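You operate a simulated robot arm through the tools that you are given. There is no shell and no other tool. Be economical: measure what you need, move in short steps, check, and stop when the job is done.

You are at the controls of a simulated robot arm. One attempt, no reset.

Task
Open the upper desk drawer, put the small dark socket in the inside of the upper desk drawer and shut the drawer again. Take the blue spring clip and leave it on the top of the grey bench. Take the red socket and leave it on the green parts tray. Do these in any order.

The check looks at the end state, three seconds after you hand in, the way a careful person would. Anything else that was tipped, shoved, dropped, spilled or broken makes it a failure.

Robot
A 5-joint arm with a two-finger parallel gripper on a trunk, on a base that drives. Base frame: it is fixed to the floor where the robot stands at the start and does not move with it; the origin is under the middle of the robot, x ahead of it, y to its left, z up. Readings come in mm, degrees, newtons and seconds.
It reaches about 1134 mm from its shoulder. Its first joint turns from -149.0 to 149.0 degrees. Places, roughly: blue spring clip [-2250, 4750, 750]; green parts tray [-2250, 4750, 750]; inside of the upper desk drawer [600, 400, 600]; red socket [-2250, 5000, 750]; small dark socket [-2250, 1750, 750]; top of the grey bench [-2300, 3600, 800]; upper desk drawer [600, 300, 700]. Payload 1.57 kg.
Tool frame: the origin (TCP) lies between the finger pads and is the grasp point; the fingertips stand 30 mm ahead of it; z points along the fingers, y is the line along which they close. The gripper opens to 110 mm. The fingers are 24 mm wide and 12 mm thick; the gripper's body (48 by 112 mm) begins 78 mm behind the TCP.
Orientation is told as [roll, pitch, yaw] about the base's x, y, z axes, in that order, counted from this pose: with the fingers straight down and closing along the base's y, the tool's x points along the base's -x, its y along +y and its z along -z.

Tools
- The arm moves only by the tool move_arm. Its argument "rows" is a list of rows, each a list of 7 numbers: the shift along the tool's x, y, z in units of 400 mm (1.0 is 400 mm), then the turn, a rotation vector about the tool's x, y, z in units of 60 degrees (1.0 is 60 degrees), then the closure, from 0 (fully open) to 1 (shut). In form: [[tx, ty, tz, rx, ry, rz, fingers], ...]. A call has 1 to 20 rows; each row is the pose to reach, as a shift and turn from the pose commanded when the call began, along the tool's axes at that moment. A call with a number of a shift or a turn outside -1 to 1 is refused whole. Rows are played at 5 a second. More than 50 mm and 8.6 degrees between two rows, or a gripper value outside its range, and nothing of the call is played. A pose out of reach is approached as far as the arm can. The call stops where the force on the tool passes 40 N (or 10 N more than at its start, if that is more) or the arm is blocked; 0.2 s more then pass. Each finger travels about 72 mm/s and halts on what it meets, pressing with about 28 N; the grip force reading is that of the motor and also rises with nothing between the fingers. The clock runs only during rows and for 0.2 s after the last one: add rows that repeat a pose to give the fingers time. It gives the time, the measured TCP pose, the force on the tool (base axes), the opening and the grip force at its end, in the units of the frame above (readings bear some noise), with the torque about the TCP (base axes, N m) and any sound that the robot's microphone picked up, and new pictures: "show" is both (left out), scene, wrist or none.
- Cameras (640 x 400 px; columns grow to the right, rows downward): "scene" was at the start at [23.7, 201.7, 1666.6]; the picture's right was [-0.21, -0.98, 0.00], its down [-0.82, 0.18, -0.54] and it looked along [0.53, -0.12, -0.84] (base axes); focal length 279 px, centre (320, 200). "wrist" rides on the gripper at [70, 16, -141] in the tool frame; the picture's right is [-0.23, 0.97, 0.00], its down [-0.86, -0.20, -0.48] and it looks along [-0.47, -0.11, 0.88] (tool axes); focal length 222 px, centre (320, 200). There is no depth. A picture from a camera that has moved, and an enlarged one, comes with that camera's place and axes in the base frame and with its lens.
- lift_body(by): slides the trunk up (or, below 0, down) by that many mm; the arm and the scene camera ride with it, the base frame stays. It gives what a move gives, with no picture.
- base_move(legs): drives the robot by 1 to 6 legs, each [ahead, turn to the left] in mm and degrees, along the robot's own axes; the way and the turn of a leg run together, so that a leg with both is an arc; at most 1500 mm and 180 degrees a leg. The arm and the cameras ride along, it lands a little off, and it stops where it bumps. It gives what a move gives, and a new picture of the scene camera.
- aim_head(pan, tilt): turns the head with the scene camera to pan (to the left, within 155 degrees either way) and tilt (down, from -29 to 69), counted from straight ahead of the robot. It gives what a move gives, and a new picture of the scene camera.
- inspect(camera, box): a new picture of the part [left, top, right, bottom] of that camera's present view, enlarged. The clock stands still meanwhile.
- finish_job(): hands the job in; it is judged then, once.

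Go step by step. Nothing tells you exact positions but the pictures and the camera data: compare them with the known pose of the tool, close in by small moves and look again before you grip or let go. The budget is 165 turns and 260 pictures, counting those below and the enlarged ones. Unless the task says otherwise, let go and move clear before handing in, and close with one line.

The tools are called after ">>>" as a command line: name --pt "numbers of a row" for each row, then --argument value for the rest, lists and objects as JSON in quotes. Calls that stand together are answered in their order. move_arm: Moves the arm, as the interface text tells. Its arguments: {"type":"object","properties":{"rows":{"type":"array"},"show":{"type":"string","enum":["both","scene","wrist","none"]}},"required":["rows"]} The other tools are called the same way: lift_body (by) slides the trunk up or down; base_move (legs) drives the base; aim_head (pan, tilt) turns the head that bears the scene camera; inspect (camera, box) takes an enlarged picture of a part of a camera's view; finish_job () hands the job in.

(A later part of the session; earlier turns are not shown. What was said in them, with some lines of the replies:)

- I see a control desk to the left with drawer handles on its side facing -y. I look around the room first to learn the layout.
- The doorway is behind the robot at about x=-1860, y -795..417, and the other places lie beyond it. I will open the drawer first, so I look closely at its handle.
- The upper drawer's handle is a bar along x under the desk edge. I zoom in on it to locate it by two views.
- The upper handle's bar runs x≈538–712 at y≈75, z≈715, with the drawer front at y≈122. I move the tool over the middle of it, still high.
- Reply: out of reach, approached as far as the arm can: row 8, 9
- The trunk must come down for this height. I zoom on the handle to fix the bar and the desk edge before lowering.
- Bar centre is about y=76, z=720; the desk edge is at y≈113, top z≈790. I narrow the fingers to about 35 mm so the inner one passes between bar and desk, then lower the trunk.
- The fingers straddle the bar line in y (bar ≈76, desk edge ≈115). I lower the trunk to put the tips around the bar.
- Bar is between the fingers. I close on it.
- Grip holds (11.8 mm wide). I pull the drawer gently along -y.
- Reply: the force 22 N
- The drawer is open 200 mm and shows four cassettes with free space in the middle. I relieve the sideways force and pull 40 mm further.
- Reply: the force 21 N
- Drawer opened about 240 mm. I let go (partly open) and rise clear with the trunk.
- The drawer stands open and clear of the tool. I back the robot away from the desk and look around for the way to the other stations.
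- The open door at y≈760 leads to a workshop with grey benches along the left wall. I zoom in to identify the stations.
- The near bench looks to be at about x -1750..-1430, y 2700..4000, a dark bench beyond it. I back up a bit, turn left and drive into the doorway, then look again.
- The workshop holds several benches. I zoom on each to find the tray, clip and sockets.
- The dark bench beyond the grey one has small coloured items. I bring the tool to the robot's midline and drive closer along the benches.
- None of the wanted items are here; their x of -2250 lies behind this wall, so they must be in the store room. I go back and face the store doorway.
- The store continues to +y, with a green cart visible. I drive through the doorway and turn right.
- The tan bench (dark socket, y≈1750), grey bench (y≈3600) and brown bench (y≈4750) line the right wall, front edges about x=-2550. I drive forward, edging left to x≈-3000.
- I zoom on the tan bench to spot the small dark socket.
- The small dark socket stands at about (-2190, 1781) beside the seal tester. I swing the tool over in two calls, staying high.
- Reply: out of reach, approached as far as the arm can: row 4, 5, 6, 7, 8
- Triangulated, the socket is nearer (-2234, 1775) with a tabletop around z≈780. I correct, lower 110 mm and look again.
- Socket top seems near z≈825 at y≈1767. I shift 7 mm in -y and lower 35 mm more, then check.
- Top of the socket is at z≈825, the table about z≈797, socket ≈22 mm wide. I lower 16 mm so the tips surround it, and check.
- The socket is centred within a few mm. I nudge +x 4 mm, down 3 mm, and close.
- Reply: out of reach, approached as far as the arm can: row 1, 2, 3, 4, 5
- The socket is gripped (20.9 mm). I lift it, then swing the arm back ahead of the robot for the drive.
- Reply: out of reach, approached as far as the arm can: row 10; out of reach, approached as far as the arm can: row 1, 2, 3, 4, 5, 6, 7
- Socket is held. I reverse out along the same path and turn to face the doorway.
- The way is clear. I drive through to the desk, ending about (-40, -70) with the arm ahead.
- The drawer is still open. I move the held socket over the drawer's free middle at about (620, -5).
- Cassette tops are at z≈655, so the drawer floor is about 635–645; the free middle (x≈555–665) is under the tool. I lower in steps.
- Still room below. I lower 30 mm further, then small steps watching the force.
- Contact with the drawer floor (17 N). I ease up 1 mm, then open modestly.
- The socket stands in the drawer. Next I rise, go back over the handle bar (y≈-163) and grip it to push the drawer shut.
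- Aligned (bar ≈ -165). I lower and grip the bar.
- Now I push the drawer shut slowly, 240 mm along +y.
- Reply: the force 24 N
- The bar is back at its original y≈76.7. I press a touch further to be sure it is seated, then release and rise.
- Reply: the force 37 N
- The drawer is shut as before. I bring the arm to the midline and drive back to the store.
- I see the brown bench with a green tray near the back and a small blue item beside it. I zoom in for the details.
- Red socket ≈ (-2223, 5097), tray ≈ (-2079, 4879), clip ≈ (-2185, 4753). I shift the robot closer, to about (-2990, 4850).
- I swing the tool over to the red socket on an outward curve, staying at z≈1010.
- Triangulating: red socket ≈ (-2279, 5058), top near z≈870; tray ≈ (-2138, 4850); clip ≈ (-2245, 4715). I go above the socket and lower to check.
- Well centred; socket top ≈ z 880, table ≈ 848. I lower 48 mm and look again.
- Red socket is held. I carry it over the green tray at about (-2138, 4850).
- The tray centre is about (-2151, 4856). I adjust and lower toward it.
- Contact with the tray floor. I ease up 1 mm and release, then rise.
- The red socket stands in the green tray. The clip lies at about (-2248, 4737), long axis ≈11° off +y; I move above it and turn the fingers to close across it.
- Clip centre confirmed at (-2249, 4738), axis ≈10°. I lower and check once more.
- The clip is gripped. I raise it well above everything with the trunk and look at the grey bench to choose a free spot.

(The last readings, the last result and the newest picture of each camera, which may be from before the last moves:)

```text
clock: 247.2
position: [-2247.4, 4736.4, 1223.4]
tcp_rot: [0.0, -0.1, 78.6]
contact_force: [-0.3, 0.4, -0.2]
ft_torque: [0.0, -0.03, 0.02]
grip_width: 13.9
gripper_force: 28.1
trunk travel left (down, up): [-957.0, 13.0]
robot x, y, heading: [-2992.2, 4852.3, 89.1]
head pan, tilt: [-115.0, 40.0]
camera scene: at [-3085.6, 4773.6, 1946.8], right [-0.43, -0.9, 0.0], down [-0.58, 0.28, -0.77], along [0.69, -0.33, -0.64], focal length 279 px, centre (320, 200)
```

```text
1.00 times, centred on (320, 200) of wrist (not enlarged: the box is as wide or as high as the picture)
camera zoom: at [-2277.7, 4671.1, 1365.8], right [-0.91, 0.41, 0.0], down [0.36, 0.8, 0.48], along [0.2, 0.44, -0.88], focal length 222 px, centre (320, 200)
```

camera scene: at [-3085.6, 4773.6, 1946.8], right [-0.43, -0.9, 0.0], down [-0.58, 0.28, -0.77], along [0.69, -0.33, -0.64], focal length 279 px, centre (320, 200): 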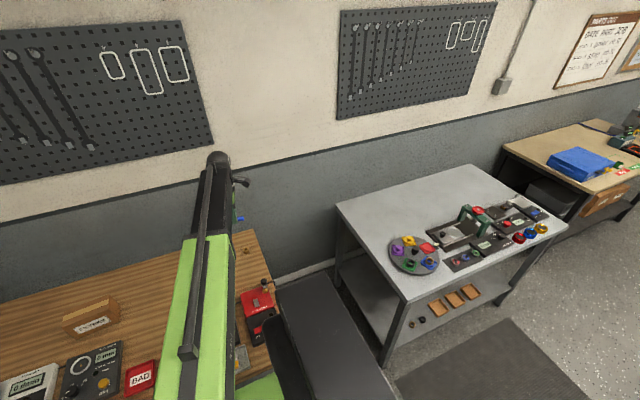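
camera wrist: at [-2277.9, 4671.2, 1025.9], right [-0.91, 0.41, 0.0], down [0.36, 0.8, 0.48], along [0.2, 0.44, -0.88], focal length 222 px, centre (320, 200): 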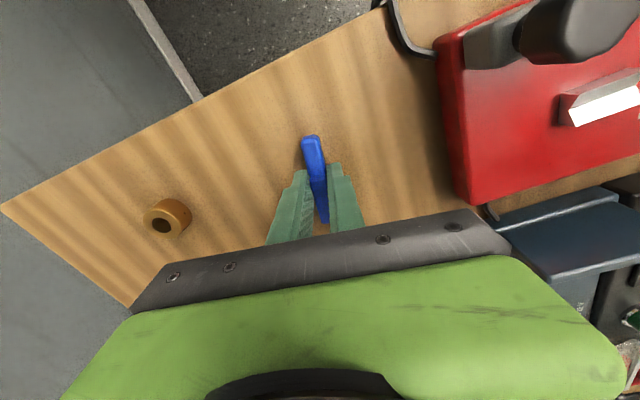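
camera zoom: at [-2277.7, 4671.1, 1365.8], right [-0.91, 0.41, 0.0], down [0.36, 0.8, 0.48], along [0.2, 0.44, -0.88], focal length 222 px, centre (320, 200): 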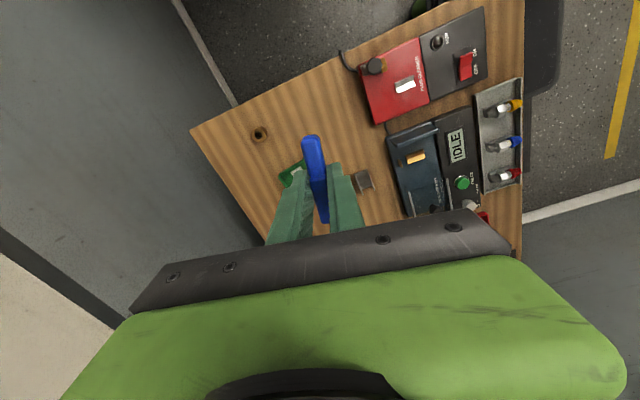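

The grey bench spans about x -2670..-1970, y 3080..4130, its rear strip (x > -2280) free. I back up 950 mm with the arm high over it.

>>> base_move --legs '[[-950, 0]]'

>>> move_arm --pt "0.02 -0.09 0 0 0 0 0.95" --pt "0.04 -0.18 0 0 0 0 0.95" --show "wrist"

>>> aim_head --pan -90 --tilt 45

```text
clock: 252.2
position: [-2257.9, 3788.6, 1223.7]
tcp_rot: [0.1, -0.1, 78.6]
contact_force: [0.6, 0.5, -0.7]
ft_torque: [-0.01, -0.02, 0.0]
grip_width: 13.7
gripper_force: 27.9
trunk travel left (down, up): [-957.0, 13.0]
robot x, y, heading: [-3000.1, 3902.8, 89.5]
head pan, tilt: [-115.0, 40.0]
camera scene: at [-3096.3, 3825.6, 1946.8], right [-0.43, -0.9, 0.0], down [-0.58, 0.28, -0.77], along [0.69, -0.33, -0.64], focal length 279 px, centre (320, 200)
```

scene: 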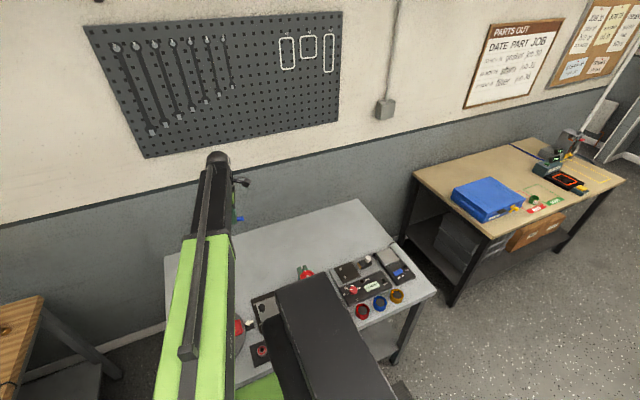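

```text
clock: 252.8
position: [-2190.3, 3758.4, 1223.3]
tcp_rot: [0.0, -0.1, 78.6]
contact_force: [-0.1, -0.4, -0.2]
ft_torque: [0.01, -0.04, 0.02]
grip_width: 14.1
gripper_force: 27.8
trunk travel left (down, up): [-957.0, 13.0]
robot x, y, heading: [-3004.7, 3908.6, 89.4]
head pan, tilt: [-115.0, 40.0]
camera wrist: at [-2220.9, 3692.7, 1365.7], right [-0.91, 0.41, 0.0], down [0.36, 0.8, 0.48], along [0.2, 0.44, -0.88], focal length 222 px, centre (320, 200)
```

wrist: 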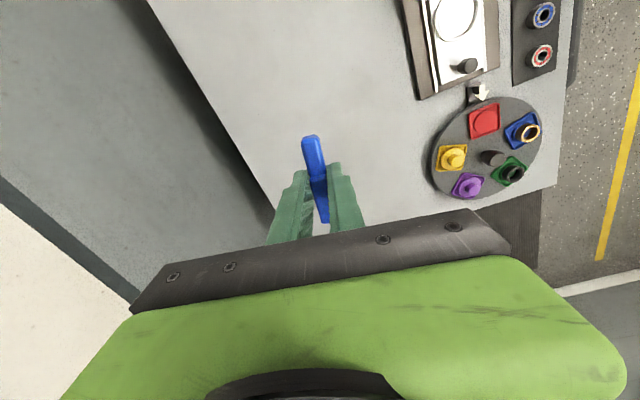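

```text
clock: 253.6
position: [-2190.4, 3758.6, 1224.4]
tcp_rot: [0.0, 0.0, 78.6]
contact_force: [-0.1, -0.1, -0.4]
ft_torque: [-0.02, 0.02, 0.02]
grip_width: 13.6
gripper_force: 28.2
trunk travel left (down, up): [-957.0, 13.0]
robot x, y, heading: [-3001.7, 3904.5, 89.4]
head pan, tilt: [-90.0, 45.0]
camera scene: at [-3091.6, 3862.2, 1939.6], right [-0.01, -1.0, 0.0], down [-0.71, 0.01, -0.71], along [0.71, -0.01, -0.71], focal length 279 px, centre (320, 200)
```

scene: 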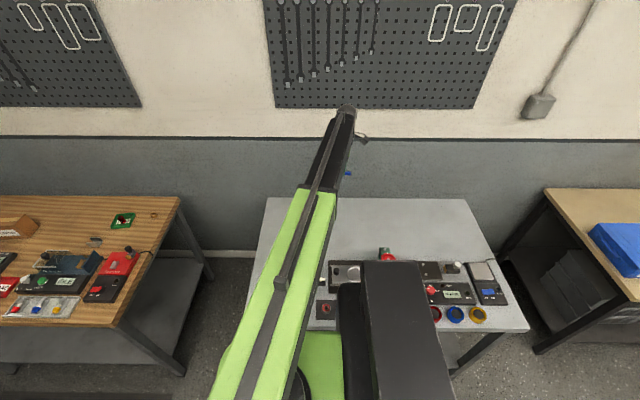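

The spot below (-2190, 3758) is free all round. I lower in stages and measure the bench height by the pictures.

>>> lift_body --by -270

>>> inspect --camera "wrist" --box '[0, 0, 640, 400]'

```text
clock: 256.4
position: [-2191.2, 3759.1, 953.9]
tcp_rot: [-0.1, -0.2, 78.7]
contact_force: [0.2, 0.3, -0.4]
ft_torque: [0.01, 0.02, -0.03]
grip_width: 13.7
gripper_force: 27.4
trunk travel left (down, up): [-687.0, 283.0]
robot x, y, heading: [-3004.0, 3906.0, 89.4]
head pan, tilt: [-90.0, 45.0]
```

```text
1.00 times, centred on (320, 200) of wrist (not enlarged: the box is as wide or as high as the picture)
camera zoom: at [-2221.8, 3693.0, 1095.9], right [-0.91, 0.41, 0.0], down [0.36, 0.8, 0.48], along [0.2, 0.44, -0.88], focal length 222 px, centre (320, 200)
```

zoom: 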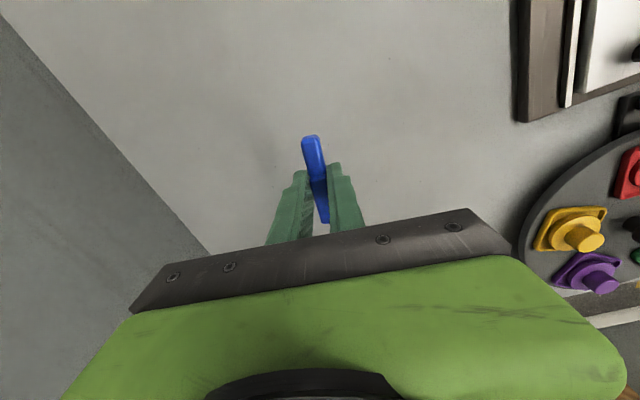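

Bench top is around z≈845. I lower 55 mm and then in small steps to contact.

>>> lift_body --by -55

>>> inspect --camera "wrist" --box '[200, 60, 440, 240]'

>>> lift_body --by -6

>>> lift_body --by -4

```text
clock: 257.4
position: [-2191.0, 3757.4, 899.1]
tcp_rot: [0.0, -0.2, 78.6]
contact_force: [0.2, 0.0, -0.6]
ft_torque: [-0.03, -0.01, 0.01]
grip_width: 14.0
gripper_force: 28.0
trunk travel left (down, up): [-632.0, 338.0]
robot x, y, heading: [-3004.1, 3904.8, 89.3]
head pan, tilt: [-90.0, 45.0]
```

```text
2.22 times, centred on (320, 150) of wrist
camera zoom: at [-2221.8, 3693.0, 1040.9], right [-0.91, 0.41, 0.0], down [0.36, 0.8, 0.48], along [0.2, 0.44, -0.88], focal length 494 px, centre (320, 311)
```

zoom: 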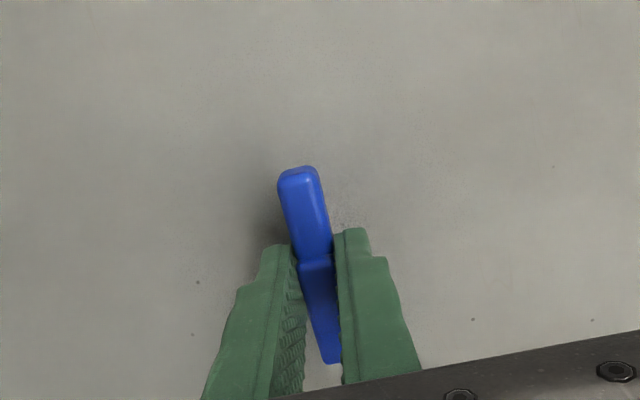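

```text
clock: 257.9
position: [-2190.7, 3757.5, 893.6]
tcp_rot: [0.0, -0.1, 78.6]
contact_force: [-0.4, 0.5, -0.8]
ft_torque: [-0.04, -0.03, 0.01]
grip_width: 13.6
gripper_force: 28.2
trunk travel left (down, up): [-626.0, 344.0]
robot x, y, heading: [-2998.5, 3905.9, 89.4]
head pan, tilt: [-90.0, 45.0]
```

```text
clock: 258.4
position: [-2190.6, 3758.3, 890.1]
tcp_rot: [0.1, -0.1, 78.7]
contact_force: [0.4, -0.3, -0.6]
ft_torque: [0.03, 0.0, 0.02]
grip_width: 13.6
gripper_force: 28.4
trunk travel left (down, up): [-622.0, 348.0]
robot x, y, heading: [-3002.1, 3903.7, 89.3]
head pan, tilt: [-90.0, 45.0]
```

>>> lift_body --by -4

>>> lift_body --by -3

>>> inspect --camera "wrist" --box '[200, 60, 440, 240]'

```text
clock: 259.0
position: [-2190.8, 3757.6, 885.4]
tcp_rot: [-0.1, -0.1, 78.6]
contact_force: [0.0, 0.1, -0.6]
ft_torque: [0.04, 0.02, 0.01]
grip_width: 14.0
gripper_force: 27.8
trunk travel left (down, up): [-618.0, 352.0]
robot x, y, heading: [-3000.7, 3902.6, 89.2]
head pan, tilt: [-90.0, 45.0]
```

```text
clock: 259.5
position: [-2191.6, 3758.1, 883.0]
tcp_rot: [-0.2, -0.1, 78.6]
contact_force: [9.7, -1.2, 29.1]
ft_torque: [-0.01, -0.28, -0.05]
grip_width: 13.9
gripper_force: 27.3
trunk travel left (down, up): [-615.0, 355.0]
robot x, y, heading: [-3003.3, 3902.3, 89.3]
head pan, tilt: [-90.0, 45.0]
```

```text
2.22 times, centred on (320, 150) of wrist
camera zoom: at [-2222.7, 3693.2, 1025.6], right [-0.91, 0.41, 0.0], down [0.36, 0.8, 0.48], along [0.2, 0.44, -0.88], focal length 494 px, centre (320, 311)
```

zoom: 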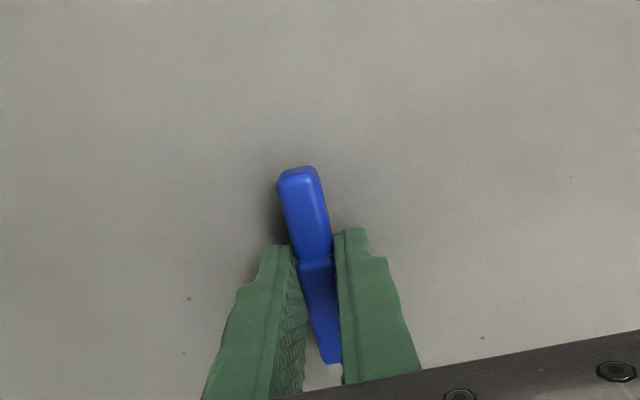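

The clip touches the bench. I ease up 2 mm, release, and rise.

>>> lift_body --by 2

>>> move_arm --pt "0 0 0 0 0 0 0.8" --pt "0 0 0 0 0 0 0.65" --pt "0 0 0 0 0 0 0.55" --pt "0 0 0 0 0 0 0.55" --show "none"

>>> lift_body --by 200

>>> inspect --camera "wrist" --box '[0, 0, 640, 400]'

>>> aim_head --pan -55 --tilt 35

>>> inspect --camera "scene" --box '[180, 120, 400, 260]'

```text
clock: 260.0
position: [-2192.4, 3758.3, 884.4]
tcp_rot: [0.1, -0.1, 78.6]
contact_force: [1.7, -0.7, 5.9]
ft_torque: [-0.05, -0.05, -0.02]
grip_width: 14.1
gripper_force: 27.7
trunk travel left (down, up): [-617.0, 353.0]
robot x, y, heading: [-3000.6, 3904.5, 89.1]
head pan, tilt: [-90.0, 45.0]
```

```text
clock: 261.0
position: [-2191.7, 3757.8, 885.2]
tcp_rot: [0.1, -0.1, 78.6]
contact_force: [-0.3, -0.5, 0.3]
ft_torque: [-0.03, -0.01, 0.02]
grip_width: 49.5
gripper_force: 0.1
trunk travel left (down, up): [-617.0, 353.0]
robot x, y, heading: [-3000.0, 3904.4, 89.3]
head pan, tilt: [-90.0, 45.0]
```

```text
clock: 263.2
position: [-2191.0, 3757.3, 1083.5]
tcp_rot: [-0.1, -0.1, 78.6]
contact_force: [-0.8, 0.1, -0.4]
ft_torque: [0.01, 0.05, -0.04]
grip_width: 49.6
gripper_force: 0.1
trunk travel left (down, up): [-817.0, 153.0]
robot x, y, heading: [-3001.9, 3904.2, 89.2]
head pan, tilt: [-90.0, 45.0]
```

```text
1.00 times, centred on (320, 200) of wrist (not enlarged: the box is as wide or as high as the picture)
camera zoom: at [-2221.7, 3692.9, 1225.8], right [-0.91, 0.41, 0.0], down [0.36, 0.8, 0.48], along [0.2, 0.44, -0.88], focal length 222 px, centre (320, 200)
```

zoom: 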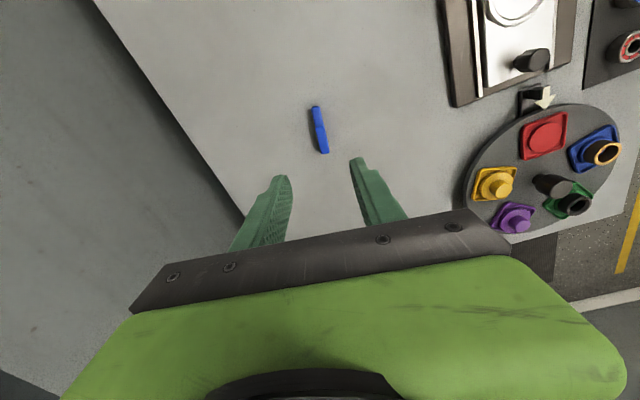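

```text
clock: 264.2
position: [-2190.8, 3757.8, 1084.5]
tcp_rot: [0.0, -0.1, 78.6]
contact_force: [0.0, -0.3, 0.4]
ft_torque: [-0.02, -0.02, -0.01]
grip_width: 49.8
gripper_force: 0.2
trunk travel left (down, up): [-817.0, 153.0]
robot x, y, heading: [-2998.9, 3906.4, 89.2]
head pan, tilt: [-55.0, 35.0]
camera scene: at [-3100.2, 3912.9, 1814.4], right [0.56, -0.83, 0.0], down [-0.47, -0.32, -0.82], along [0.68, 0.46, -0.57], focal length 279 px, centre (320, 200)
```

scene: 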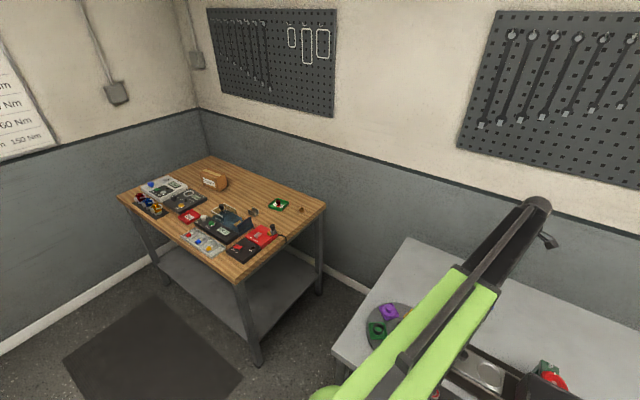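

```text
2.86 times, centred on (290, 190) of scene
camera zoom: at [-3100.2, 3912.9, 1814.4], right [0.56, -0.83, 0.0], down [-0.47, -0.32, -0.82], along [0.68, 0.46, -0.57], focal length 798 px, centre (406, 229)
```

zoom: 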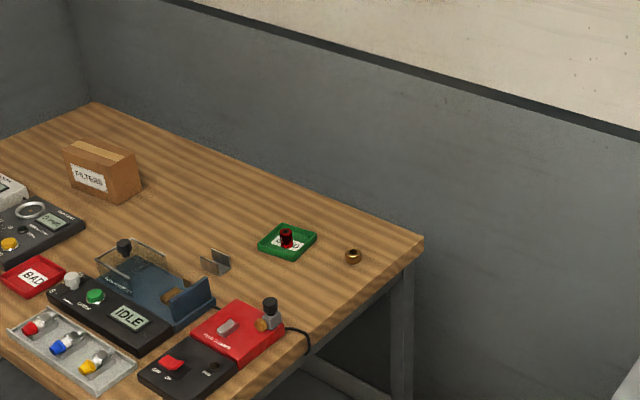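

The clip lies on the grey bench, the red socket stands in the green tray, and the dark socket is in the shut drawer. The gripper is empty and clear, so I hand in.

>>> finish_job

```text
The job is handed in.
```

I handed the job in with all three tasks done: the small dark socket is in the shut upper desk drawer, the red socket stands in the green parts tray, and the blue spring clip lies on the grey bench.
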